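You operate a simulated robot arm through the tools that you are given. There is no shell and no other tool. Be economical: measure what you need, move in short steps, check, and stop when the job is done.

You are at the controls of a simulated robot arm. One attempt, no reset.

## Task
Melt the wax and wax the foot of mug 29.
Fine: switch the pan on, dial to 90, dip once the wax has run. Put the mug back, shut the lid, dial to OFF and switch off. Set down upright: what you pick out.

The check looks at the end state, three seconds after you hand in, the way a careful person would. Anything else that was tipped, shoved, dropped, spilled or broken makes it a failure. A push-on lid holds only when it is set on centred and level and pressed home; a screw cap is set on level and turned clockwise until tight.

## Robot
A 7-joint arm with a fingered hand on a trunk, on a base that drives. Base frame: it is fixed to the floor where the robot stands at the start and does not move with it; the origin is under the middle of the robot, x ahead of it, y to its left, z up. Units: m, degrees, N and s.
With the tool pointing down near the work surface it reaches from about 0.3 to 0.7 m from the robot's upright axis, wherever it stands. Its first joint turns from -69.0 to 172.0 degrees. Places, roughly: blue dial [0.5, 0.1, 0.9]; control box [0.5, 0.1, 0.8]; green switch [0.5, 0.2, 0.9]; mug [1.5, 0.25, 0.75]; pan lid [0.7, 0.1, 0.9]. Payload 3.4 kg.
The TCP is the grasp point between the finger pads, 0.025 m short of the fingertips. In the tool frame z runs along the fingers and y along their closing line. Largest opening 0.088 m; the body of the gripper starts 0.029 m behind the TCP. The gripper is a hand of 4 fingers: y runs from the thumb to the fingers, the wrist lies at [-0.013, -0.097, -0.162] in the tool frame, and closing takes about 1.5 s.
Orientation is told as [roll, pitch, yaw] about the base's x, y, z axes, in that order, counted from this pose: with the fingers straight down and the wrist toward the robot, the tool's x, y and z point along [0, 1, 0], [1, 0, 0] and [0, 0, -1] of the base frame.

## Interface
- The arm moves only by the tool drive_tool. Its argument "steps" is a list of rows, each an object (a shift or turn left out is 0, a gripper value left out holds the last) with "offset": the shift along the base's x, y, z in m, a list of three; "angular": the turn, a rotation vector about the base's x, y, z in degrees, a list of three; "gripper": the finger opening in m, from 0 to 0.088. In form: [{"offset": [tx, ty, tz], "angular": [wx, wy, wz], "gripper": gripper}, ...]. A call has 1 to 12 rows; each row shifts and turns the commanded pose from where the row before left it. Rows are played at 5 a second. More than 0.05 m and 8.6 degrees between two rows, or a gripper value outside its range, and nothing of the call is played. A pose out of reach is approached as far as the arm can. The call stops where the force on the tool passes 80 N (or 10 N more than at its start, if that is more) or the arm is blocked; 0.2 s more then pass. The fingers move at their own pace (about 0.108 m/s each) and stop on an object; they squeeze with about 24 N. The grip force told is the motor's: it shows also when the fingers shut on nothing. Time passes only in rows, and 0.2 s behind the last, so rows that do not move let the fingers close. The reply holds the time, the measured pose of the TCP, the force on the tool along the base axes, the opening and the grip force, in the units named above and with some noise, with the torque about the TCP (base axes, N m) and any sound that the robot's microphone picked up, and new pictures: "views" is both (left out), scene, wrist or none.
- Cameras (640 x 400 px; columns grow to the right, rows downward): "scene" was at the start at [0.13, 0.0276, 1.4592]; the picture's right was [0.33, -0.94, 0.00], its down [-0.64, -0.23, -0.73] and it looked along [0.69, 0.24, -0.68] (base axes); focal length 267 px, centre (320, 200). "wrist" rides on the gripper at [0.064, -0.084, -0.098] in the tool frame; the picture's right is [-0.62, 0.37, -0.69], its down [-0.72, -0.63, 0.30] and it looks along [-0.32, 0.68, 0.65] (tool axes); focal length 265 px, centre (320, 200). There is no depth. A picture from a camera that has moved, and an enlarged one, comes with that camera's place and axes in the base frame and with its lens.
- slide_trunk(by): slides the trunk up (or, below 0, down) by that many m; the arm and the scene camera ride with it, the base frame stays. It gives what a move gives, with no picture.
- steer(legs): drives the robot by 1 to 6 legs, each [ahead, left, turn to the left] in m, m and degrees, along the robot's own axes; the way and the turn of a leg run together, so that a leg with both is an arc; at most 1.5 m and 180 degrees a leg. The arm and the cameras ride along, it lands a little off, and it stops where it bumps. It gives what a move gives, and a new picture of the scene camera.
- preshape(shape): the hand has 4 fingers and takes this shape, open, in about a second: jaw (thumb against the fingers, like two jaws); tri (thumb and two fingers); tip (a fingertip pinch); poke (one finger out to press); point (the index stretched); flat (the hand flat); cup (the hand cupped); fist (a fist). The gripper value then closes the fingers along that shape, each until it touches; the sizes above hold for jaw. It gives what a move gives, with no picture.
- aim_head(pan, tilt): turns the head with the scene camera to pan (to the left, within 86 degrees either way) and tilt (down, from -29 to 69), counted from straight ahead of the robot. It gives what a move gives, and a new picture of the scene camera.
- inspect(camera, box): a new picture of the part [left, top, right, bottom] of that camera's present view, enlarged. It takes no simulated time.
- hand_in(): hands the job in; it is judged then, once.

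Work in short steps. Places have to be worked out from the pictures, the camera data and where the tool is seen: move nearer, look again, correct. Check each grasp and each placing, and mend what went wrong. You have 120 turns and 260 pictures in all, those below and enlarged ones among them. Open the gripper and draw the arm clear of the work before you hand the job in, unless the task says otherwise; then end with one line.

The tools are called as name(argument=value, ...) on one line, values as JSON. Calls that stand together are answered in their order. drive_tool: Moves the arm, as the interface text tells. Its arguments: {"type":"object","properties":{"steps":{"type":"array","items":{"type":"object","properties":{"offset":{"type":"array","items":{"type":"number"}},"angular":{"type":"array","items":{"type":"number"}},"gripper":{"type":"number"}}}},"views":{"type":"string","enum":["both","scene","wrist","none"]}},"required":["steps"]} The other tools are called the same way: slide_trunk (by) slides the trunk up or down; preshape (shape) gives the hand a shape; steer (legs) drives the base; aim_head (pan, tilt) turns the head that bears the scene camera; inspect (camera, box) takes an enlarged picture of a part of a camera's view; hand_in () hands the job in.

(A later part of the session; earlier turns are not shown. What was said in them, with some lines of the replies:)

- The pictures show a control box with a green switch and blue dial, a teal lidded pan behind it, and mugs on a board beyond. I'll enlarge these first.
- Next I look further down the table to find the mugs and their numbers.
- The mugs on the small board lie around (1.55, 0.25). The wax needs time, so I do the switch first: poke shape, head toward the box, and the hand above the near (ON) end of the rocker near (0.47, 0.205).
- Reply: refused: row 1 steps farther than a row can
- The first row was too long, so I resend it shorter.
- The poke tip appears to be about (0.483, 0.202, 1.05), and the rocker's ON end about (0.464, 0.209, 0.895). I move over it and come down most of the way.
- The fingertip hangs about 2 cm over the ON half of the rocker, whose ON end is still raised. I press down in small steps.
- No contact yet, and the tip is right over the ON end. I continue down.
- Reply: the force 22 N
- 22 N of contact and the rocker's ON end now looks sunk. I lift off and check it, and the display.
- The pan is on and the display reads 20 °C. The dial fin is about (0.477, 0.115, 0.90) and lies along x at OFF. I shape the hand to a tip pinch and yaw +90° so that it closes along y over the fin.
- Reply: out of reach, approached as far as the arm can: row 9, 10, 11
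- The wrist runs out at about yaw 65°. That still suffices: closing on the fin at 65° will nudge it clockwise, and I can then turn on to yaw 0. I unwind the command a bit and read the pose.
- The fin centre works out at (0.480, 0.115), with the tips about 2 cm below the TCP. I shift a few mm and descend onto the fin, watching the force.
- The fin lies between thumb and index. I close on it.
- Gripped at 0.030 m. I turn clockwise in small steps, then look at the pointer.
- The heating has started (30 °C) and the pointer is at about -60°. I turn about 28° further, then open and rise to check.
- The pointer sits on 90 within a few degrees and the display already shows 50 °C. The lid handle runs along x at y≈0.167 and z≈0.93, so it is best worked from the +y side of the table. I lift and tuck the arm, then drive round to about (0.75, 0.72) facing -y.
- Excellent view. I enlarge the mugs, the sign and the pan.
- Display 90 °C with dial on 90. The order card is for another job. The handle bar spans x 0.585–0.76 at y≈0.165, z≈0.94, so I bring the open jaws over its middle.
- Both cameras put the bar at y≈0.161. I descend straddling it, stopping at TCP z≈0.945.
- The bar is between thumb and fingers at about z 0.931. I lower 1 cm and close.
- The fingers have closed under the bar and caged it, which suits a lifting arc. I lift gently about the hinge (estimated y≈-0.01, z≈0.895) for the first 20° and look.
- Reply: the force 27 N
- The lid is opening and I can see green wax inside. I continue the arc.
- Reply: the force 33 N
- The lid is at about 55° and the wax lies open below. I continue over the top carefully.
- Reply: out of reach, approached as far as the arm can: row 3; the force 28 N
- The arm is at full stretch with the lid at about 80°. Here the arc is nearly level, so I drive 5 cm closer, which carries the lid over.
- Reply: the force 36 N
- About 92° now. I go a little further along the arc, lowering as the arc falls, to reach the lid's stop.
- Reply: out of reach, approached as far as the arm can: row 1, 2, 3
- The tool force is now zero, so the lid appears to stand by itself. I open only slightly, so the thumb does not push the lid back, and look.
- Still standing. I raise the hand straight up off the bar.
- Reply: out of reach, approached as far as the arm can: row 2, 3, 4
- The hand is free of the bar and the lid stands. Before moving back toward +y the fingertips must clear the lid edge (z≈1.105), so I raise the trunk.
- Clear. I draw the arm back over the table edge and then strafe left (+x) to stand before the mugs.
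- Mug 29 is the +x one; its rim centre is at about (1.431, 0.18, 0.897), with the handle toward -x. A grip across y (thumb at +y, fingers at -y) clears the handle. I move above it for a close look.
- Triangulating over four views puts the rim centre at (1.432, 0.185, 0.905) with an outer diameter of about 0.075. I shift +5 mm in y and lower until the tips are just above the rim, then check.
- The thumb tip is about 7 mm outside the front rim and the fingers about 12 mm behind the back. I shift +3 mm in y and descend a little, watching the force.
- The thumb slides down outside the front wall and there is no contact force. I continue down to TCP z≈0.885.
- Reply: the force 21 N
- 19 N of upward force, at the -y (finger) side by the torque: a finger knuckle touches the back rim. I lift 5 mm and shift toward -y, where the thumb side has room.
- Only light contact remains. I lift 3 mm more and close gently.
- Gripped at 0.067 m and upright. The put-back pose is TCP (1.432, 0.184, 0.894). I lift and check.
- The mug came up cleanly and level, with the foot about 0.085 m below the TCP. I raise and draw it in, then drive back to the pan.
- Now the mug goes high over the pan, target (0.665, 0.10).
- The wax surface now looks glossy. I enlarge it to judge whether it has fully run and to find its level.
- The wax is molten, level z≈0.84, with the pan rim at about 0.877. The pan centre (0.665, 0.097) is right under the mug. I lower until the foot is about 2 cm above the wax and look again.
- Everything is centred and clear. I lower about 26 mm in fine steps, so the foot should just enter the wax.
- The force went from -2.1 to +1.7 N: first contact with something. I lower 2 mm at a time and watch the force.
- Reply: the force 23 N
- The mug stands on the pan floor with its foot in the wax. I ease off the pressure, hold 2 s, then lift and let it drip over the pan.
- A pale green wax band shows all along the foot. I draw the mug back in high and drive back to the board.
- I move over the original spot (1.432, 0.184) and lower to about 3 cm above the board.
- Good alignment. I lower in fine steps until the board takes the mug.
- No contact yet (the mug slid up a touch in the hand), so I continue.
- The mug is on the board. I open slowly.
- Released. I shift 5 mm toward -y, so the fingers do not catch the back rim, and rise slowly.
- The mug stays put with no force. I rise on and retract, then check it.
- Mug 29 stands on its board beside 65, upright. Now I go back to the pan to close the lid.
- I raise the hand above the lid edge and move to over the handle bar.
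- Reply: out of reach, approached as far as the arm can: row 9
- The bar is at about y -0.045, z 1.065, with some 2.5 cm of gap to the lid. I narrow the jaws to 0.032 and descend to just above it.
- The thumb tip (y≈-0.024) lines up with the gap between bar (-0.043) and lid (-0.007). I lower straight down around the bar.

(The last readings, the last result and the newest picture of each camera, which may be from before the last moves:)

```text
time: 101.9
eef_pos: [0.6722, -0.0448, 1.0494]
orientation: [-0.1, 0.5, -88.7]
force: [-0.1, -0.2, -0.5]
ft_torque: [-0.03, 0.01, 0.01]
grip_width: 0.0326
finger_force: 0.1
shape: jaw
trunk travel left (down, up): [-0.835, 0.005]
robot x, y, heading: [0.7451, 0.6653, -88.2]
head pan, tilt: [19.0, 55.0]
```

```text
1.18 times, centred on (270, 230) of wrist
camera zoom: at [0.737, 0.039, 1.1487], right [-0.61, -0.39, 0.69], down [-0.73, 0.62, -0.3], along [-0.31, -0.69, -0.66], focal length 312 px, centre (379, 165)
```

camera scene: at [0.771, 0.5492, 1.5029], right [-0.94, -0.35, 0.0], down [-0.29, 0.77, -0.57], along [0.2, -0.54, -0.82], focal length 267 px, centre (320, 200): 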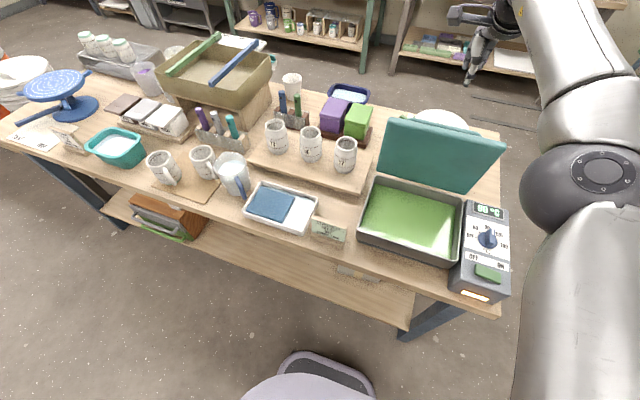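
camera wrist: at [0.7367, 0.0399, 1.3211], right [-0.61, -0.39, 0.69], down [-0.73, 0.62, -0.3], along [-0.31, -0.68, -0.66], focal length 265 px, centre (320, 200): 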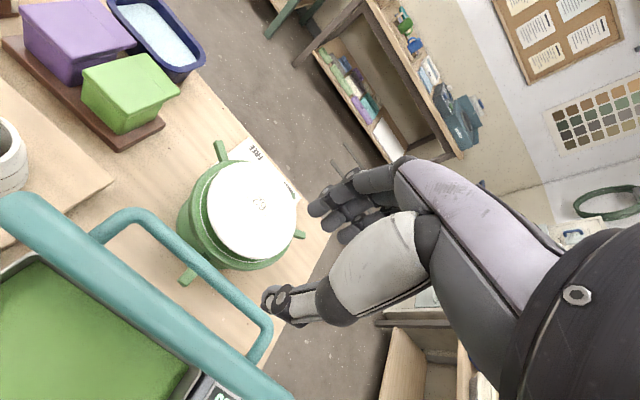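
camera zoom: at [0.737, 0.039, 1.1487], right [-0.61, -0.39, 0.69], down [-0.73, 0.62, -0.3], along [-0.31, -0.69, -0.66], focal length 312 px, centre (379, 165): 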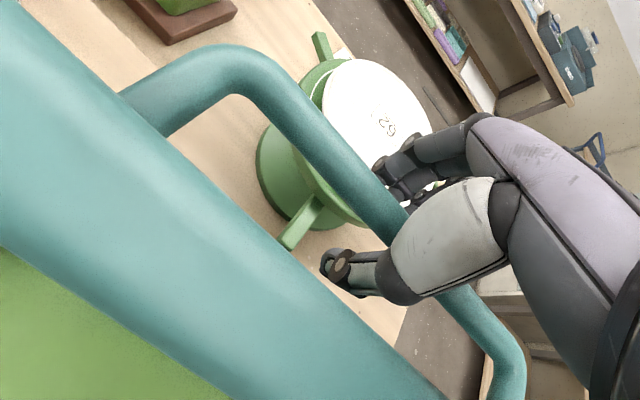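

The bar sits between thumb and fingers with no contact force. I close and begin the reverse arc.

drive_tool(steps=[{"gripper": 0.015}, {"gripper": 0.0}, {}, {}, {}, {"offset": [0, 0.018, 0.006]}, {"offset": [0, 0.018, 0.006]}, {"offset": [0, 0.03, 0.004]}, {}], views="both")

```text
time: 103.9
eef_pos: [0.6739, 0.017, 1.0611]
orientation: [-0.1, 1.0, -88.7]
force: [-0.2, -1.7, -18.7]
ft_torque: [-0.04, 0.06, -0.02]
grip_width: 0.0
finger_force: 24.0
shape: jaw
trunk travel left (down, up): [-0.835, 0.005]
robot x, y, heading: [0.738, 0.6655, -88.1]
head pan, tilt: [19.0, 55.0]
camera scene: at [0.7717, 0.5437, 1.5022], right [-0.94, -0.35, 0.0], down [-0.29, 0.77, -0.57], along [0.2, -0.53, -0.82], focal length 267 px, centre (320, 200)
camera wrist: at [0.7368, 0.101, 1.1607], right [-0.61, -0.39, 0.69], down [-0.73, 0.62, -0.29], along [-0.31, -0.68, -0.66], focal length 265 px, centre (320, 200)
```

scene: 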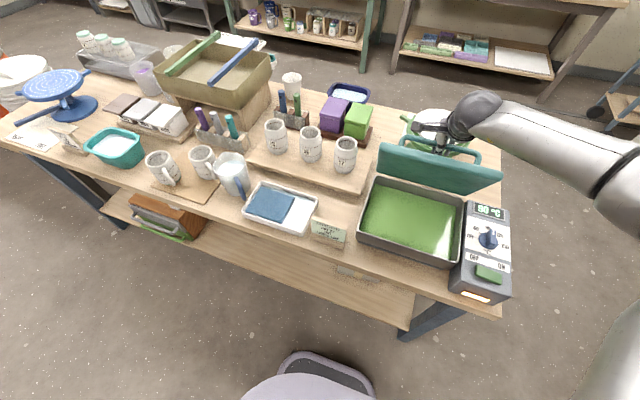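
wrist: 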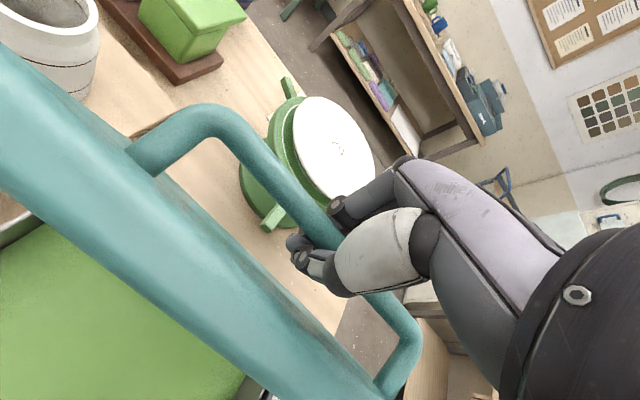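

The lid is following under control. I continue down the arc.

drive_tool(steps=[{"offset": [0, 0.03, -0.007]}, {"offset": [0, 0.028, -0.013]}, {"offset": [0, 0.025, -0.0176]}, {"offset": [0, 0.0217, -0.0217]}, {}], views="wrist")

```text
time: 105.1
eef_pos: [0.6733, 0.1227, 1.0062]
orientation: [0.1, 0.7, -88.7]
force: [-1.8, -6.6, -7.8]
ft_torque: [-0.12, -0.03, -0.08]
grip_width: 0.0
finger_force: 24.0
shape: jaw
trunk travel left (down, up): [-0.835, 0.005]
robot x, y, heading: [0.7421, 0.671, -88.2]
head pan, tilt: [19.0, 55.0]
camera wrist: at [0.7368, 0.2066, 1.105], right [-0.61, -0.39, 0.69], down [-0.73, 0.62, -0.3], along [-0.31, -0.68, -0.66], focal length 265 px, centre (320, 200)
```

wrist: 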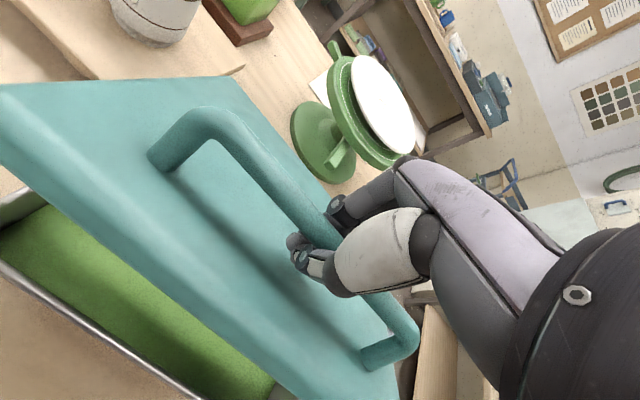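

drive_tool(steps=[{"offset": [0, 0.0165, -0.025]}, {"offset": [0, 0.012, -0.027]}, {"offset": [0, 0.006, -0.022]}, {"offset": [0, 0.0, -0.006]}, {}], views="both")

inspect(camera="scene", box=[340, 130, 520, 290])

```text
time: 106.3
eef_pos: [0.6748, 0.1606, 0.9314]
orientation: [0.2, 0.2, -88.6]
force: [1.0, 2.2, 21.3]
ft_torque: [-0.05, 0.01, -0.03]
grip_width: 0.0
finger_force: 24.1
shape: jaw
trunk travel left (down, up): [-0.835, 0.005]
robot x, y, heading: [0.7481, 0.6667, -88.3]
head pan, tilt: [19.0, 55.0]
camera scene: at [0.7728, 0.5534, 1.5036], right [-0.94, -0.35, 0.0], down [-0.29, 0.76, -0.58], along [0.2, -0.54, -0.82], focal length 267 px, centre (320, 200)
camera wrist: at [0.7373, 0.2459, 1.0296], right [-0.61, -0.38, 0.69], down [-0.73, 0.61, -0.3], along [-0.31, -0.69, -0.66], focal length 265 px, centre (320, 200)
```

scene: 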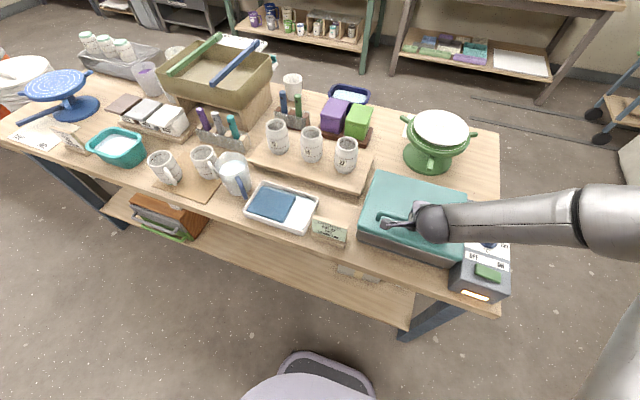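
wrist: 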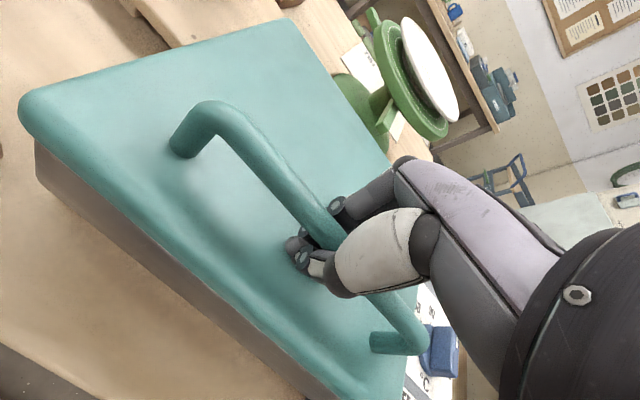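

```text
2.50 times, centred on (430, 210) of scene
camera zoom: at [0.7728, 0.5534, 1.5036], right [-0.94, -0.35, 0.0], down [-0.29, 0.76, -0.58], along [0.2, -0.54, -0.82], focal length 668 px, centre (45, 175)
```

zoom: 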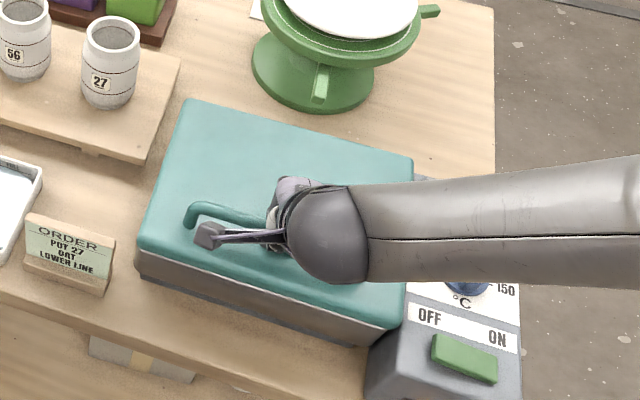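

The lid is closed: same handle height as at the start, and 21 N pressing. I let go of the bar and rise.

drive_tool(steps=[{"offset": [0, 0, 0.003]}, {"gripper": 0.04}, {"gripper": 0.088}, {}, {}, {"offset": [0, 0, 0.03]}, {"offset": [0, 0, 0.045]}, {"offset": [0, 0, 0.045]}, {"offset": [0, 0.02, 0.045]}, {"offset": [0.02, 0.03, 0.03]}, {"offset": [0.02, 0.03, 0.03]}, {}], views="both")

inspect(camera="scene", box=[340, 150, 520, 310])

```text
time: 108.9
eef_pos: [0.7126, 0.2379, 1.1546]
orientation: [0.0, 0.6, -88.8]
force: [0.1, -0.5, -0.2]
ft_torque: [0.02, 0.0, 0.0]
grip_width: 0.0879
finger_force: 0.1
shape: jaw
trunk travel left (down, up): [-0.835, 0.005]
robot x, y, heading: [0.7453, 0.6642, -88.1]
head pan, tilt: [19.0, 55.0]
camera scene: at [0.7707, 0.5478, 1.5028], right [-0.94, -0.35, 0.0], down [-0.29, 0.77, -0.57], along [0.2, -0.54, -0.82], focal length 267 px, centre (320, 200)
camera wrist: at [0.7756, 0.3221, 1.2541], right [-0.61, -0.39, 0.69], down [-0.73, 0.62, -0.3], along [-0.31, -0.68, -0.66], focal length 265 px, centre (320, 200)
```

scene: 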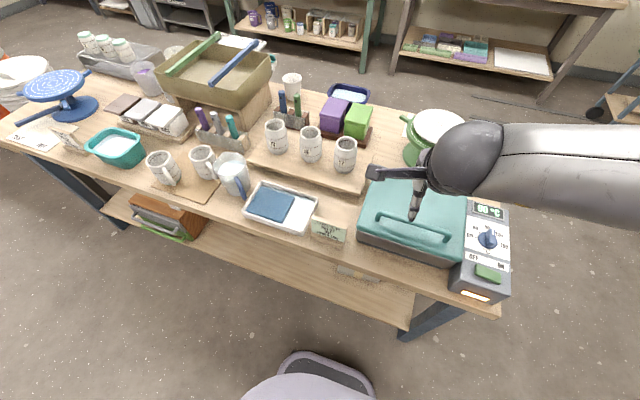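
wrist: 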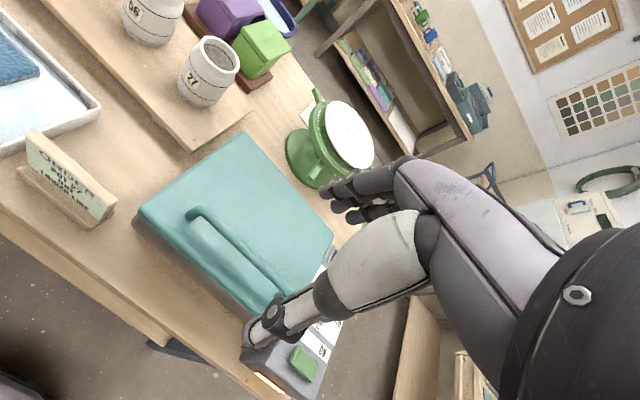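

```text
2.50 times, centred on (430, 230) of scene
camera zoom: at [0.7707, 0.5478, 1.5028], right [-0.94, -0.35, 0.0], down [-0.29, 0.77, -0.57], along [0.2, -0.54, -0.82], focal length 668 px, centre (45, 125)
```

zoom: 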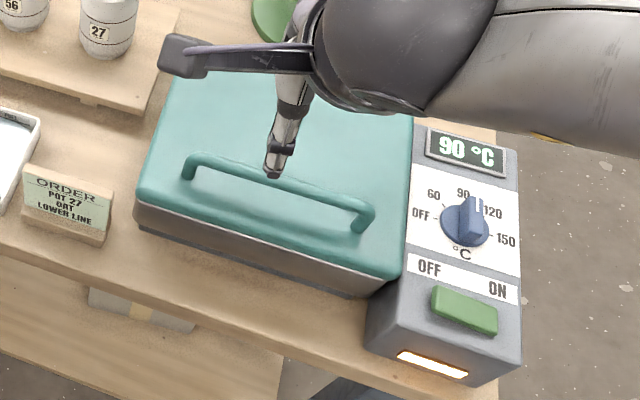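

The lid is shut flush. I go back to the front of the table for the dial and the switch.

steer(legs=[[-0.06, 0, 0], [0, 0, 88.2], [-0.745, 0, 0], [0, -0.725, 0]])

preshape(shape="tip")

slide_trunk(by=-0.06)

```text
time: 120.7
eef_pos: [0.4106, -0.0278, 1.1549]
orientation: [0.0, 0.5, -1.3]
force: [0.2, 0.2, -0.6]
ft_torque: [0.02, 0.03, 0.01]
grip_width: 0.0877
finger_force: 0.0
shape: jaw
trunk travel left (down, up): [-0.835, 0.005]
robot x, y, heading: [-0.0144, 0.02, -1.0]
head pan, tilt: [19.0, 55.0]
camera scene: at [0.1043, 0.0421, 1.5029], right [0.31, -0.95, 0.0], down [-0.78, -0.26, -0.57], along [0.54, 0.18, -0.82], focal length 267 px, centre (320, 200)
```

scene: 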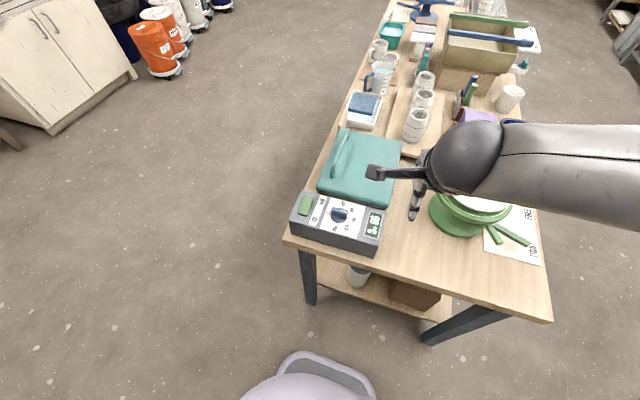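

```text
time: 121.6
eef_pos: [0.4105, -0.0292, 1.1553]
orientation: [0.0, 0.5, -1.1]
force: [-0.4, 0.0, 0.9]
ft_torque: [0.0, 0.01, 0.01]
grip_width: 0.0877
finger_force: 0.1
shape: tip
trunk travel left (down, up): [-0.835, 0.005]
robot x, y, heading: [-0.0181, 0.0186, -0.7]
head pan, tilt: [19.0, 55.0]
```

```text
time: 122.6
eef_pos: [0.4103, -0.0284, 1.0955]
orientation: [0.0, 0.5, -1.1]
force: [1.1, -1.1, 0.7]
ft_torque: [0.0, 0.04, 0.02]
grip_width: 0.0878
finger_force: 0.1
shape: tip
trunk travel left (down, up): [-0.775, 0.065]
robot x, y, heading: [-0.0174, 0.0221, -1.0]
head pan, tilt: [19.0, 55.0]
```

Now I move above the dial (0.480, 0.1165) with yaw about -28° — the same relation in which I released it — and jaws at 0.05.

drive_tool(steps=[{"offset": [0.014, 0.03, -0.015], "angular": [0, 0, -7]}, {"offset": [0.014, 0.03, -0.015], "angular": [0, 0, -7]}, {"offset": [0.014, 0.03, -0.015], "angular": [0, 0, -7]}, {"offset": [0.014, 0.03, -0.015], "angular": [0, 0, -6]}, {"offset": [0.014, 0.025, -0.015], "gripper": 0.05}, {}, {}], views="none")

inspect(camera="wrist", box=[140, 150, 390, 400])

inspect(camera="scene", box=[280, 140, 400, 260])

```text
time: 124.2
eef_pos: [0.4795, 0.1172, 1.0193]
orientation: [0.0, 0.4, -28.2]
force: [-0.3, -0.2, 1.1]
ft_torque: [-0.02, -0.01, -0.03]
grip_width: 0.0506
finger_force: 0.0
shape: tip
trunk travel left (down, up): [-0.775, 0.065]
robot x, y, heading: [-0.0126, 0.0234, -0.7]
head pan, tilt: [19.0, 55.0]
```

```text
1.60 times, centred on (265, 275) of wrist
camera zoom: at [0.4379, 0.2138, 1.1177], right [0.04, -0.72, 0.69], down [-0.9, -0.33, -0.3], along [0.44, -0.61, -0.66], focal length 425 px, centre (408, 80)
```

zoom: 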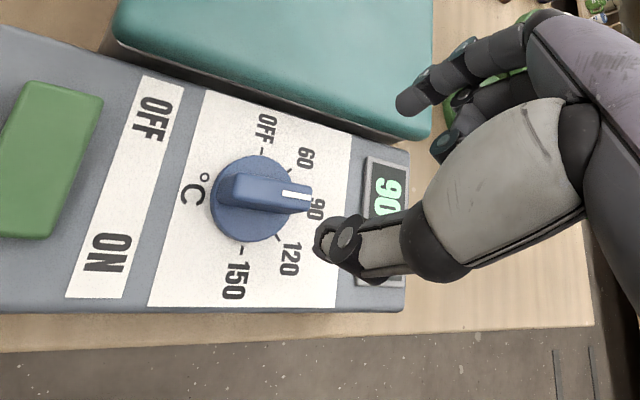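

```text
3.33 times, centred on (340, 200) of scene
camera zoom: at [0.1047, 0.0424, 1.4428], right [0.31, -0.95, 0.0], down [-0.78, -0.26, -0.57], along [0.54, 0.18, -0.82], focal length 891 px, centre (253, 200)
```

zoom: 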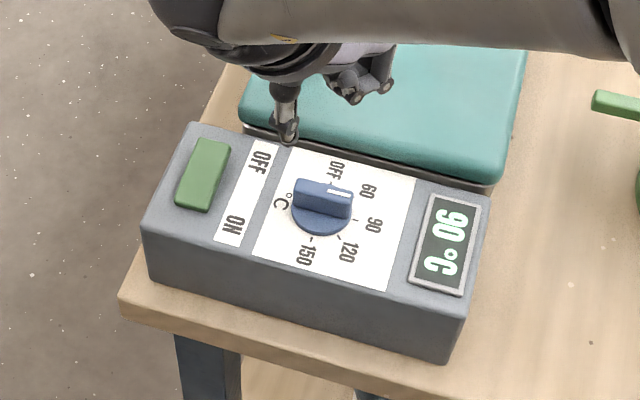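

The fin centre checks at (0.479, 0.113). I adjust -4 mm in y and descend around it.

drive_tool(steps=[{"offset": [0, -0.003, -0.04]}, {"offset": [0, 0, -0.035]}, {"offset": [0, 0, -0.02]}, {"offset": [0, 0, -0.01]}, {}], views="none")

inspect(camera="wrist", box=[180, 150, 400, 350])

```text
time: 125.4
eef_pos: [0.4798, 0.1149, 0.9149]
orientation: [0.0, 0.4, -28.3]
force: [0.4, 0.8, 0.3]
ft_torque: [0.01, -0.03, 0.02]
grip_width: 0.0505
finger_force: 0.1
shape: tip
trunk travel left (down, up): [-0.775, 0.065]
robot x, y, heading: [-0.0175, 0.0193, -0.8]
head pan, tilt: [19.0, 55.0]
```

```text
2.00 times, centred on (290, 250) of wrist
camera zoom: at [0.4382, 0.2107, 1.0142], right [0.04, -0.72, 0.69], down [-0.9, -0.33, -0.3], along [0.44, -0.61, -0.66], focal length 531 px, centre (380, 100)
```

zoom: 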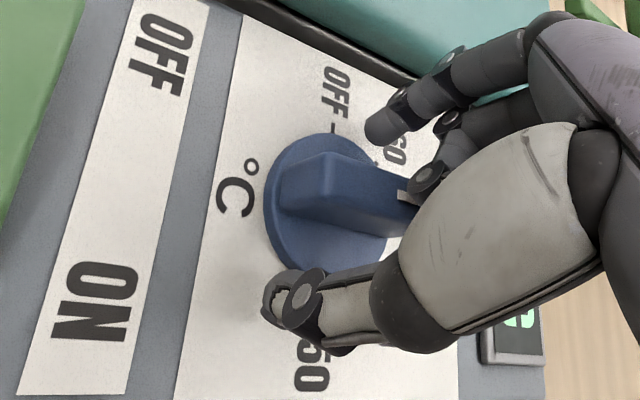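

The fin lies well between thumb and index. I close and turn counter-clockwise.

drive_tool(steps=[{"gripper": 0.02}, {"gripper": 0.0}, {}, {}, {}, {}, {"offset": [0, 0, 0.001], "angular": [0, 0, 8]}, {"angular": [0, 0, 8]}, {"angular": [0, 0, 8]}, {"angular": [0, 0, 8]}, {"angular": [0, 0, 8]}, {}], views="none")

drive_tool(steps=[{"angular": [0, 0, 8]}, {"angular": [0, 0, 8]}, {"angular": [0, 0, 8]}, {"angular": [0, 0, 8]}, {"angular": [0, 0, 8]}, {"angular": [0, 0, 8]}, {}], views="none")

inspect(camera="wrist", box=[180, 150, 400, 350])

inspect(camera="scene", box=[290, 160, 390, 260])

```text
time: 128.0
eef_pos: [0.4807, 0.1129, 0.9158]
orientation: [0.0, 0.6, 12.0]
force: [0.2, -4.3, -5.2]
ft_torque: [-0.12, -0.14, 0.01]
grip_width: 0.0222
finger_force: 24.3
shape: tip
trunk travel left (down, up): [-0.775, 0.065]
robot x, y, heading: [-0.0169, 0.0201, -0.9]
head pan, tilt: [19.0, 55.0]
```

```text
time: 129.6
eef_pos: [0.4797, 0.1137, 0.9163]
orientation: [0.0, 0.5, 60.0]
force: [-0.7, -0.3, -0.2]
ft_torque: [-0.03, -0.01, -0.03]
grip_width: 0.0193
finger_force: 24.3
shape: tip
trunk travel left (down, up): [-0.775, 0.065]
robot x, y, heading: [-0.0173, 0.021, -0.8]
head pan, tilt: [19.0, 55.0]
```

```text
2.00 times, centred on (290, 250) of wrist
camera zoom: at [0.3836, 0.0748, 1.0152], right [0.72, 0.01, 0.69], down [0.3, -0.91, -0.3], along [0.62, 0.42, -0.66], focal length 531 px, centre (380, 100)
```

zoom: 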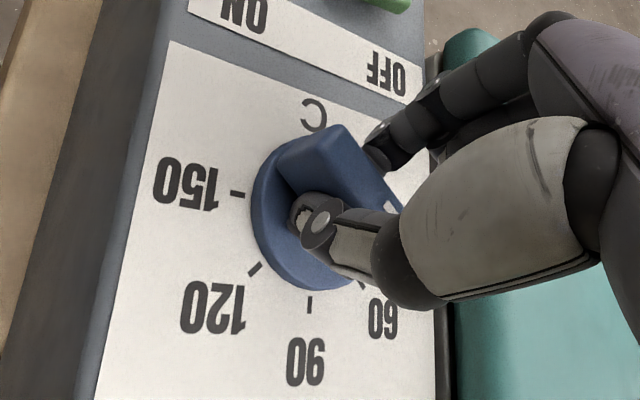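

```text
4.00 times, centred on (340, 210) of scene
camera zoom: at [0.1043, 0.0421, 1.4429], right [0.31, -0.95, 0.0], down [-0.78, -0.26, -0.57], along [0.54, 0.18, -0.82], focal length 1069 px, centre (240, 160)
```

zoom: 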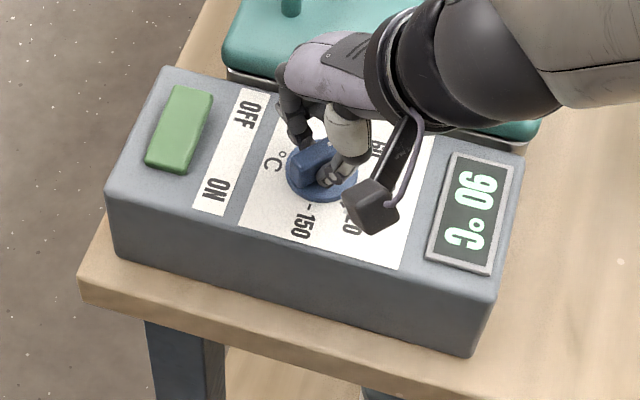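

The fin slipped into line with the fingers and is now at about -33°. The wrist limit is near, so I release, lift, and turn the base about 31° left from a bit further right, which gives the wrist the missing range.

drive_tool(steps=[{"gripper": 0.05}, {}, {"offset": [0, 0, 0.03]}, {"offset": [0, 0, 0.045], "angular": [0, 0, -8]}, {"offset": [0, 0, 0.045], "angular": [0, 0, -8]}, {"offset": [-0.02, 0, 0.02], "angular": [0, 0, -8]}, {"offset": [-0.03, 0, 0], "angular": [0, 0, -8]}, {}], views="none")

steer(legs=[[0, -0.17, 0], [0, 0, 30.8]])

inspect(camera="scene", box=[160, 100, 480, 300])

```text
time: 131.4
eef_pos: [0.4305, 0.1134, 1.0572]
orientation: [-0.1, 0.5, 27.8]
force: [0.2, -0.7, 0.5]
ft_torque: [0.03, 0.03, 0.0]
grip_width: 0.0497
finger_force: 0.1
shape: tip
trunk travel left (down, up): [-0.775, 0.065]
robot x, y, heading: [-0.0127, 0.0218, -0.8]
head pan, tilt: [19.0, 55.0]
```

```text
time: 134.4
eef_pos: [0.316, 0.1627, 1.0578]
orientation: [0.0, 0.5, 58.7]
force: [-0.1, -0.1, -0.6]
ft_torque: [0.02, -0.04, 0.04]
grip_width: 0.0493
finger_force: 0.1
shape: tip
trunk travel left (down, up): [-0.775, 0.065]
robot x, y, heading: [-0.0179, -0.1471, 30.0]
head pan, tilt: [19.0, 55.0]
camera scene: at [0.0738, -0.068, 1.4429], right [0.76, -0.66, 0.0], down [-0.54, -0.62, -0.57], along [0.38, 0.43, -0.82], focal length 267 px, centre (320, 200)
```

scene: 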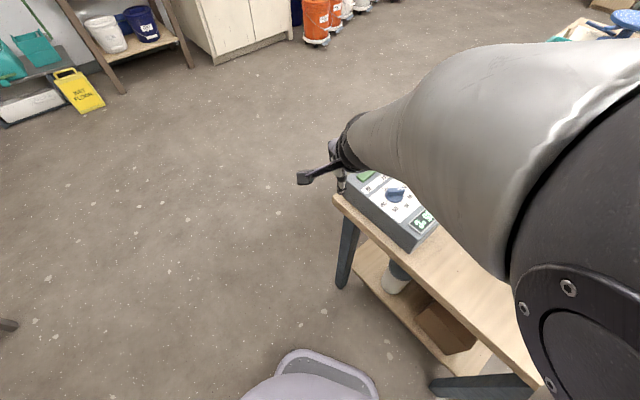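

```text
2.00 times, centred on (320, 200) of scene
camera zoom: at [0.0738, -0.068, 1.4429], right [0.76, -0.66, 0.0], down [-0.54, -0.62, -0.57], along [0.38, 0.43, -0.82], focal length 535 px, centre (320, 200)
```

zoom: 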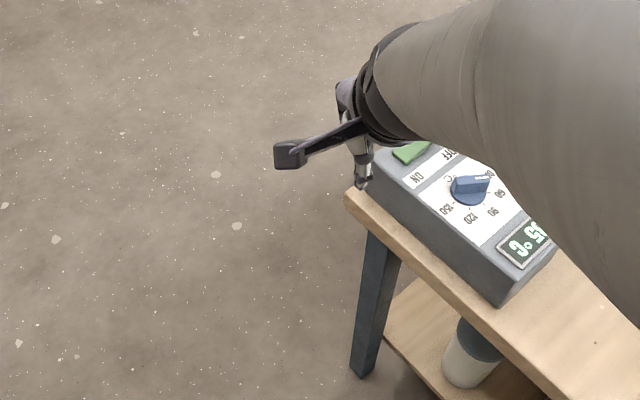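

Now I move above the dial again at yaw ≈58° and look at the fin's angle.

drive_tool(steps=[{"offset": [0.041, -0.012, 0]}, {"offset": [0.041, -0.012, 0]}, {"offset": [0.041, -0.012, 0]}, {"offset": [0.041, -0.012, -0.02]}, {"offset": [0, 0, -0.03]}, {}], views="none")

inspect(camera="wrist", box=[140, 150, 390, 400])

```text
time: 135.8
eef_pos: [0.4809, 0.1126, 1.0081]
orientation: [0.0, 0.5, 58.6]
force: [0.7, 0.1, -0.1]
ft_torque: [0.01, -0.01, -0.01]
grip_width: 0.0493
finger_force: 0.0
shape: tip
trunk travel left (down, up): [-0.775, 0.065]
robot x, y, heading: [-0.019, -0.1509, 30.2]
head pan, tilt: [19.0, 55.0]
```

```text
1.60 times, centred on (265, 275) of wrist
camera zoom: at [0.383, 0.0759, 1.1067], right [0.72, 0.0, 0.69], down [0.28, -0.91, -0.3], along [0.63, 0.41, -0.66], focal length 425 px, centre (408, 80)
```

zoom: 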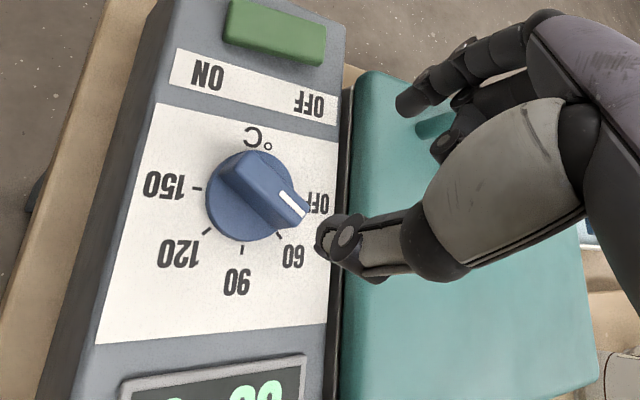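

The fin is at about -25°, centred at (0.482, 0.112). I add 5° of yaw, descend, grip and turn about 26°.

drive_tool(steps=[{"offset": [0.001, 0, -0.03], "angular": [0, 0, 5]}, {"offset": [0, 0, -0.03]}, {"offset": [0, 0, -0.02]}, {"offset": [0, 0, -0.012]}, {}, {"gripper": 0.02}, {"gripper": 0.0}, {}, {}, {}, {}], views="none")

drive_tool(steps=[{"angular": [0, 0, 7]}, {"angular": [0, 0, 7]}, {"angular": [0, 0, 7]}, {"angular": [0, 0, 5]}, {}], views="none")

inspect(camera="wrist", box=[180, 150, 400, 350])

```text
time: 138.2
eef_pos: [0.4813, 0.1132, 0.9151]
orientation: [0.0, 0.5, 63.7]
force: [-0.2, -1.4, 0.3]
ft_torque: [-0.01, 0.0, -0.03]
grip_width: 0.0184
finger_force: 24.3
shape: tip
trunk travel left (down, up): [-0.775, 0.065]
robot x, y, heading: [-0.0207, -0.1506, 30.1]
head pan, tilt: [19.0, 55.0]
```

```text
time: 139.4
eef_pos: [0.4803, 0.114, 0.9151]
orientation: [0.0, 0.5, 89.7]
force: [-1.0, 0.0, 2.9]
ft_torque: [-0.01, 0.02, 0.0]
grip_width: 0.0178
finger_force: 24.2
shape: tip
trunk travel left (down, up): [-0.775, 0.065]
robot x, y, heading: [-0.0174, -0.1498, 30.0]
head pan, tilt: [19.0, 55.0]
```

```text
2.00 times, centred on (290, 250) of wrist
camera zoom: at [0.4156, 0.0319, 1.0144], right [0.62, 0.37, 0.69], down [0.71, -0.64, -0.3], along [0.33, 0.68, -0.66], focal length 531 px, centre (380, 100)
```

zoom: 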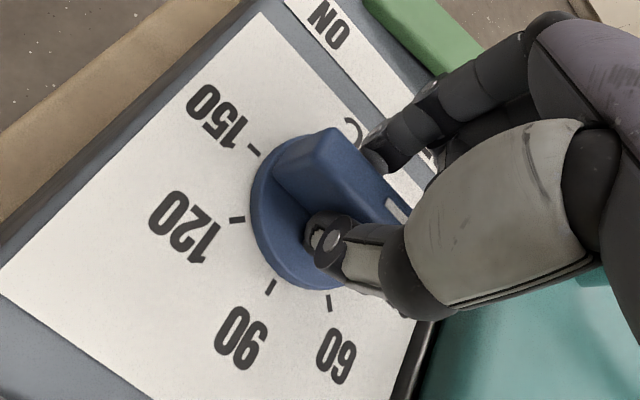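

The fin should now point along +x. I release, rise and check.

drive_tool(steps=[{"gripper": 0.05}, {}, {}, {"offset": [0, 0, 0.03]}, {"offset": [0, 0, 0.045]}, {"offset": [0, 0, 0.03]}, {}], views="none")

inspect(camera="wrist", box=[120, 150, 370, 400])

inspect(camera="scene", box=[340, 150, 440, 250])

```text
time: 141.0
eef_pos: [0.4799, 0.1139, 1.0219]
orientation: [0.0, 0.6, 89.7]
force: [0.4, -0.1, 0.7]
ft_torque: [0.0, 0.02, 0.0]
grip_width: 0.0493
finger_force: 0.1
shape: tip
trunk travel left (down, up): [-0.775, 0.065]
robot x, y, heading: [-0.0168, -0.1432, 30.1]
head pan, tilt: [19.0, 55.0]
```

```text
1.60 times, centred on (245, 275) of wrist
camera zoom: at [0.4161, 0.0329, 1.1201], right [0.62, 0.37, 0.69], down [0.71, -0.64, -0.3], along [0.33, 0.68, -0.66], focal length 425 px, centre (440, 80)
```

zoom: 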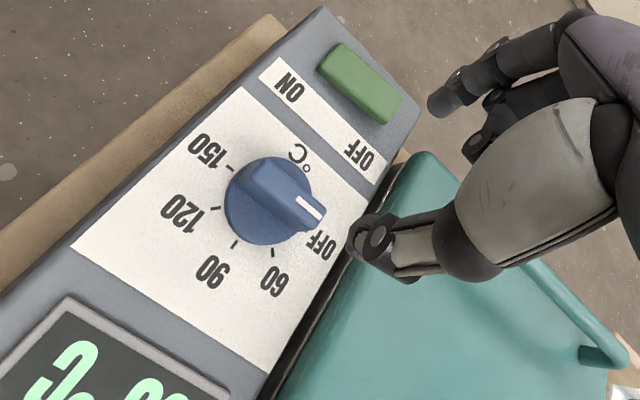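

```text
4.00 times, centred on (390, 200) of scene
camera zoom: at [0.0742, -0.0679, 1.4428], right [0.76, -0.66, 0.0], down [-0.54, -0.62, -0.57], along [0.38, 0.43, -0.82], focal length 1069 px, centre (40, 200)
```

zoom: 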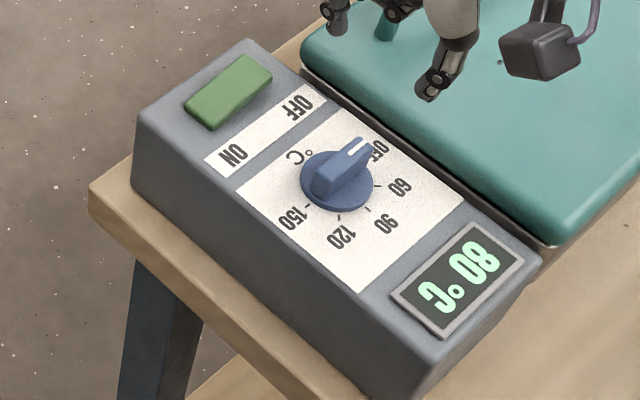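

The pointer is at OFF and the temperature is falling (80 °C). Now the switch: poke shape, turn to yaw ≈30°, tip over the OFF (far) end of the rocker near (0.497, 0.208).

preshape(shape="poke")

drive_tool(steps=[{"offset": [0, 0.012, 0.01], "angular": [0, 0, -8.5]}, {"offset": [0, 0.012, 0], "angular": [0, 0, -8.5]}, {"offset": [0, 0.012, 0], "angular": [0, 0, -8.5]}, {"offset": [0.002, 0.013, 0], "angular": [0, 0, -8.5]}, {"offset": [0.002, 0.013, 0], "angular": [0, 0, -8.5]}, {"offset": [0.001, 0.013, 0], "angular": [0, 0, -8.5]}, {"offset": [0, 0.012, 0], "angular": [0, 0, -8.5]}, {"offset": [0, 0, -0.04]}, {"offset": [0, 0, -0.02]}, {}], views="none")

inspect(camera="wrist", box=[170, 150, 370, 350])

inspect(camera="scene", box=[310, 120, 430, 240])

```text
time: 141.9
eef_pos: [0.4806, 0.1149, 1.0209]
orientation: [0.0, 0.4, 89.7]
force: [0.2, 0.3, 0.4]
ft_torque: [0.01, -0.02, 0.0]
grip_width: 0.0
finger_force: 0.1
shape: poke
trunk travel left (down, up): [-0.775, 0.065]
robot x, y, heading: [-0.017, -0.1449, 30.2]
head pan, tilt: [19.0, 55.0]
```

```text
time: 144.1
eef_pos: [0.4926, 0.1946, 0.9716]
orientation: [1.0, 0.7, 29.0]
force: [0.2, 0.4, -0.9]
ft_torque: [-0.05, 0.02, 0.0]
grip_width: 0.0
finger_force: 0.1
shape: poke
trunk travel left (down, up): [-0.775, 0.065]
robot x, y, heading: [-0.0209, -0.1454, 30.0]
head pan, tilt: [19.0, 55.0]
```

```text
2.00 times, centred on (270, 250) of wrist
camera zoom: at [0.391, 0.2108, 1.0721], right [0.64, -0.37, 0.68], down [-0.21, -0.93, -0.31], along [0.74, 0.05, -0.67], focal length 531 px, centre (420, 100)
```

zoom: 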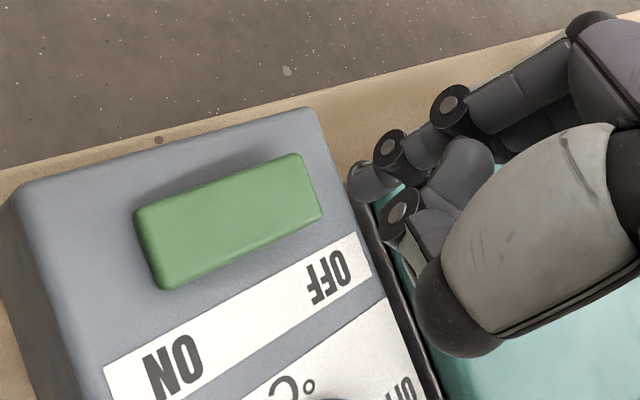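

```text
3.33 times, centred on (370, 180) of scene
camera zoom: at [0.0737, -0.0679, 1.4429], right [0.76, -0.66, 0.0], down [-0.54, -0.62, -0.57], along [0.38, 0.43, -0.82], focal length 891 px, centre (153, 267)
```

zoom: 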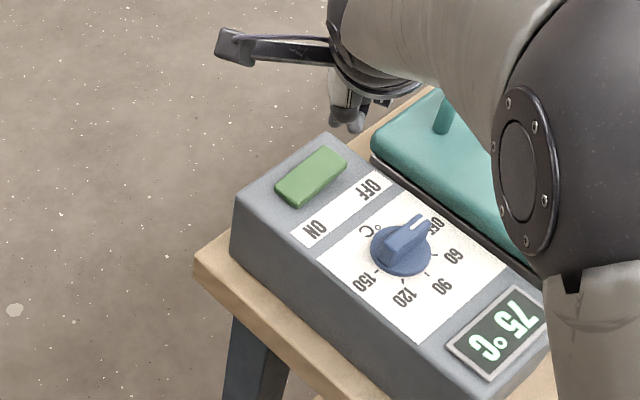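

The tip is at about (0.505, 0.202, 0.930), and the rocker's raised OFF end spans to x≈0.508 at y≈0.207. I shift (-7, +5) mm and press down.

drive_tool(steps=[{"offset": [-0.007, 0.005, -0.01]}, {"offset": [0, 0, -0.012]}, {"offset": [0, 0, -0.006]}, {"offset": [0, 0, -0.004]}, {}], views="none")

inspect(camera="wrist", box=[170, 150, 370, 350])

```text
time: 145.3
eef_pos: [0.4815, 0.2045, 0.9381]
orientation: [0.3, 0.6, 29.6]
force: [0.2, 0.1, -0.7]
ft_torque: [0.0, 0.02, -0.01]
grip_width: 0.0002
finger_force: 0.1
shape: poke
trunk travel left (down, up): [-0.775, 0.065]
robot x, y, heading: [-0.0192, -0.1457, 30.1]
head pan, tilt: [19.0, 55.0]
```

```text
2.00 times, centred on (270, 250) of wrist
camera zoom: at [0.3794, 0.2194, 1.0378], right [0.63, -0.36, 0.69], down [-0.2, -0.93, -0.3], along [0.75, 0.05, -0.66], focal length 531 px, centre (420, 100)
```

zoom: 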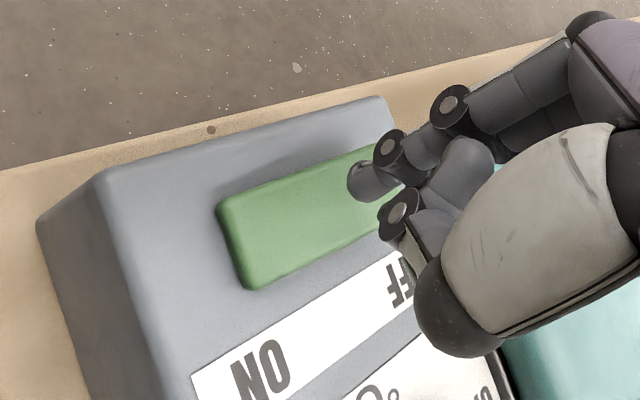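

drive_tool(steps=[{"offset": [0.002, -0.002, -0.005]}, {"offset": [0, 0, -0.005]}, {"offset": [0, 0, -0.004]}, {"offset": [0, 0, -0.004]}, {}], views="none")

inspect(camera="scene", box=[310, 120, 430, 240])

```text
time: 146.5
eef_pos: [0.4815, 0.2027, 0.9223]
orientation: [0.0, 0.3, 30.0]
force: [2.1, -0.2, 9.5]
ft_torque: [-0.1, -0.08, 0.05]
grip_width: 0.0001
finger_force: 0.0
shape: poke
trunk travel left (down, up): [-0.775, 0.065]
robot x, y, heading: [-0.0189, -0.1509, 30.1]
head pan, tilt: [19.0, 55.0]
```

```text
3.33 times, centred on (370, 180) of scene
camera zoom: at [0.0726, -0.0689, 1.4432], right [0.76, -0.66, 0.0], down [-0.54, -0.62, -0.57], along [0.38, 0.43, -0.82], focal length 891 px, centre (153, 267)
```

zoom: 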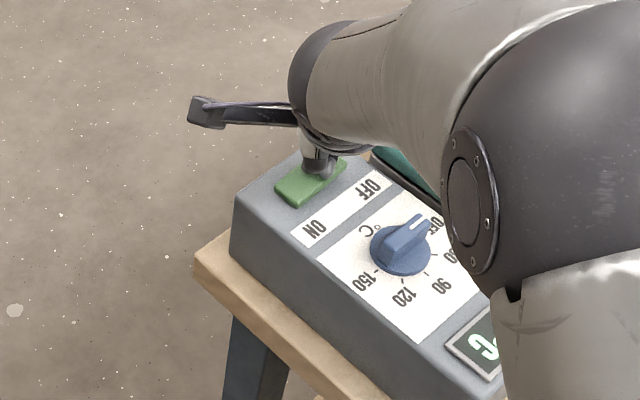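

9.5 N so far; I press a few mm more to flip it.

drive_tool(steps=[{"offset": [0, 0, -0.003]}, {"offset": [0, 0, -0.003]}, {}], views="none")

inspect(camera="wrist", box=[170, 150, 370, 350])

```text
time: 147.3
eef_pos: [0.4815, 0.202, 0.9214]
orientation: [0.2, -0.2, 30.1]
force: [8.2, 0.1, 35.4]
ft_torque: [0.08, -0.16, -0.01]
grip_width: 0.0
finger_force: 0.1
shape: poke
trunk travel left (down, up): [-0.775, 0.065]
robot x, y, heading: [-0.0172, -0.1467, 30.0]
head pan, tilt: [19.0, 55.0]
```

```text
2.00 times, centred on (270, 250) of wrist
camera zoom: at [0.3776, 0.2166, 1.0193], right [0.63, -0.35, 0.69], down [-0.19, -0.93, -0.31], along [0.76, 0.06, -0.65], focal length 531 px, centre (420, 100)
```

zoom: 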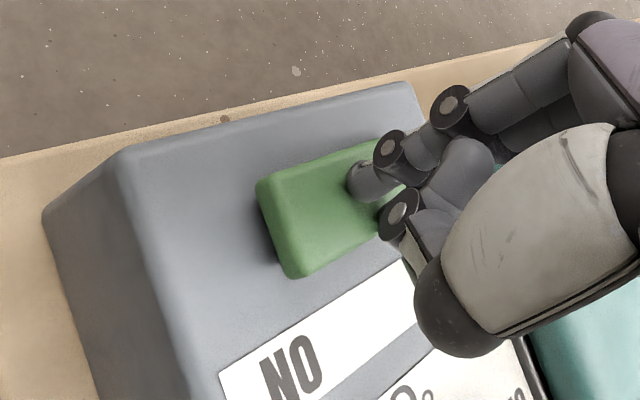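

The rocker has flipped: its ON end is raised again. I rise clear and check everything.

drive_tool(steps=[{"offset": [0, 0, 0.03]}, {"offset": [0, 0, 0.045]}, {"offset": [0, 0, 0.045]}, {"offset": [-0.03, -0.01, 0.035]}, {"offset": [-0.045, -0.01, 0.015]}, {"offset": [-0.045, -0.01, 0.015]}, {}], views="scene")

inspect(camera="scene", box=[330, 140, 450, 260])

inspect(camera="wrist", box=[80, 100, 400, 400])

```text
time: 148.9
eef_pos: [0.3659, 0.1731, 1.1044]
orientation: [1.6, 0.8, 29.5]
force: [0.0, 0.7, -0.9]
ft_torque: [0.01, 0.02, 0.02]
grip_width: 0.0
finger_force: 0.0
shape: poke
trunk travel left (down, up): [-0.775, 0.065]
robot x, y, heading: [-0.0192, -0.1496, 30.0]
head pan, tilt: [19.0, 55.0]
camera scene: at [0.075, -0.0677, 1.4428], right [0.76, -0.66, 0.0], down [-0.54, -0.62, -0.57], along [0.38, 0.43, -0.82], focal length 267 px, centre (320, 200)
```

scene: 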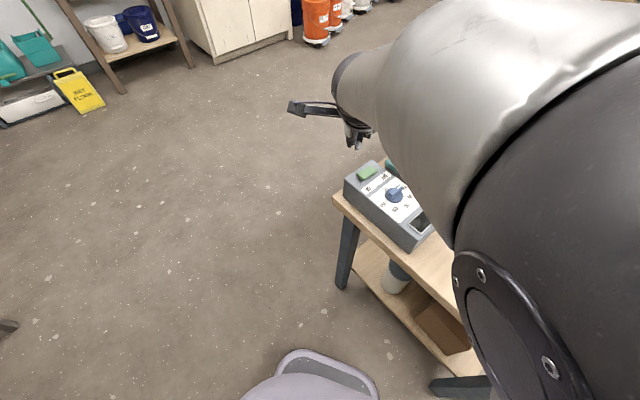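

```text
3.33 times, centred on (390, 200) of scene
camera zoom: at [0.075, -0.0677, 1.4428], right [0.76, -0.66, 0.0], down [-0.54, -0.62, -0.57], along [0.38, 0.43, -0.82], focal length 891 px, centre (87, 200)
```

zoom: 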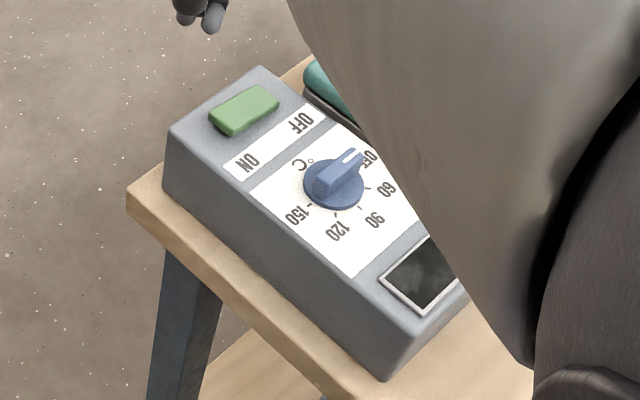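

```text
1.33 times, centred on (240, 250) of wrist
camera zoom: at [0.2646, 0.1864, 1.206], right [0.64, -0.37, 0.67], down [-0.2, -0.93, -0.31], along [0.74, 0.06, -0.67], focal length 354 px, centre (427, 133)
```

zoom: 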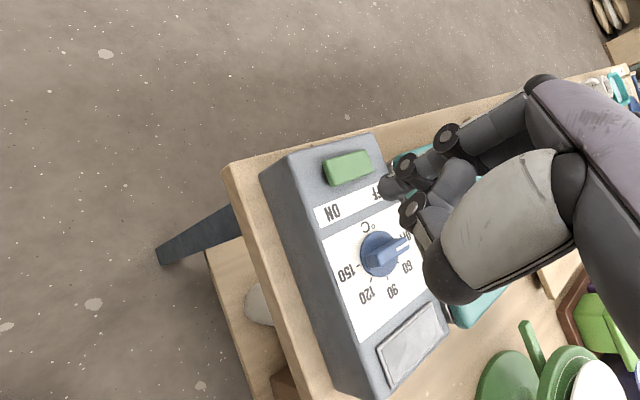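

Switch OFF, display dark and dial at OFF. I open the hand, back off, and take a last look over the table.

preshape(shape="jaw")

steer(legs=[[-0.15, 0, 0], [0, 0.45, -30]])

aim_head(pan=0, tilt=32)

```text
time: 149.8
eef_pos: [0.3623, 0.1751, 1.1064]
orientation: [1.5, 0.4, 29.9]
force: [-0.2, 1.1, 0.4]
ft_torque: [0.01, 0.01, -0.03]
grip_width: 0.0879
finger_force: 0.0
shape: jaw
trunk travel left (down, up): [-0.775, 0.065]
robot x, y, heading: [-0.0202, -0.1464, 30.2]
head pan, tilt: [19.0, 55.0]
```

```text
time: 153.4
eef_pos: [0.2286, 0.2865, 1.1056]
orientation: [1.5, 0.5, -0.4]
force: [-0.7, 0.2, 1.5]
ft_torque: [0.0, 0.0, 0.02]
grip_width: 0.088
finger_force: 0.1
shape: jaw
trunk travel left (down, up): [-0.775, 0.065]
robot x, y, heading: [-0.2661, 0.1969, 0.1]
head pan, tilt: [19.0, 55.0]
camera scene: at [-0.143, 0.2233, 1.4429], right [0.32, -0.95, 0.0], down [-0.77, -0.27, -0.57], along [0.54, 0.19, -0.82], focal length 267 px, centre (320, 200)
```

scene: 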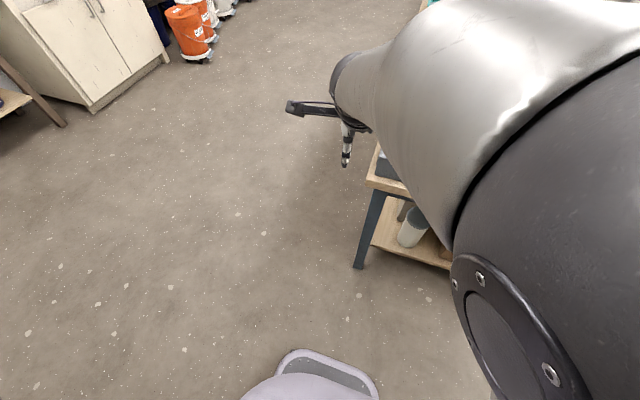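

```text
time: 154.3
eef_pos: [0.2293, 0.2859, 1.1077]
orientation: [1.8, 0.5, -0.3]
force: [0.7, 0.6, -1.1]
ft_torque: [0.0, 0.0, -0.01]
grip_width: 0.0879
finger_force: 0.1
shape: jaw
trunk travel left (down, up): [-0.775, 0.065]
robot x, y, heading: [-0.2667, 0.1978, -0.1]
head pan, tilt: [0.0, 32.0]
camera scene: at [-0.1216, 0.1996, 1.4757], right [0.0, -1.0, 0.0], down [-0.53, 0.0, -0.85], along [0.85, 0.0, -0.53], focal length 267 px, centre (320, 200)
```

scene: 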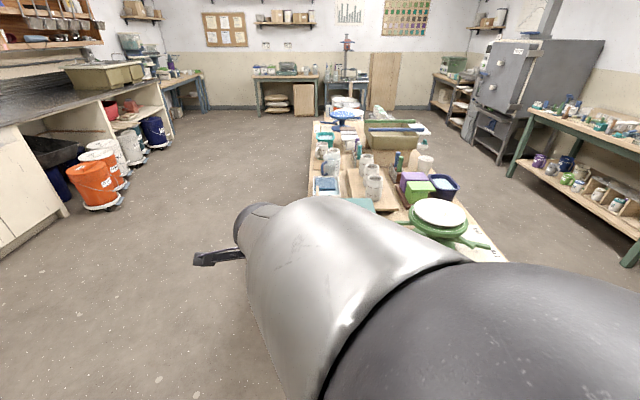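

The last views show the table in order: mug 29 on its board, lid shut, dial at OFF and display dark. The hand is open and clear, so I hand in.

hand_in()

```text
The job is handed in.
```

I melted the wax, dipped the foot of mug 29 and put the mug back upright on its board; the lid is shut, the dial is at OFF and the pan is switched off.
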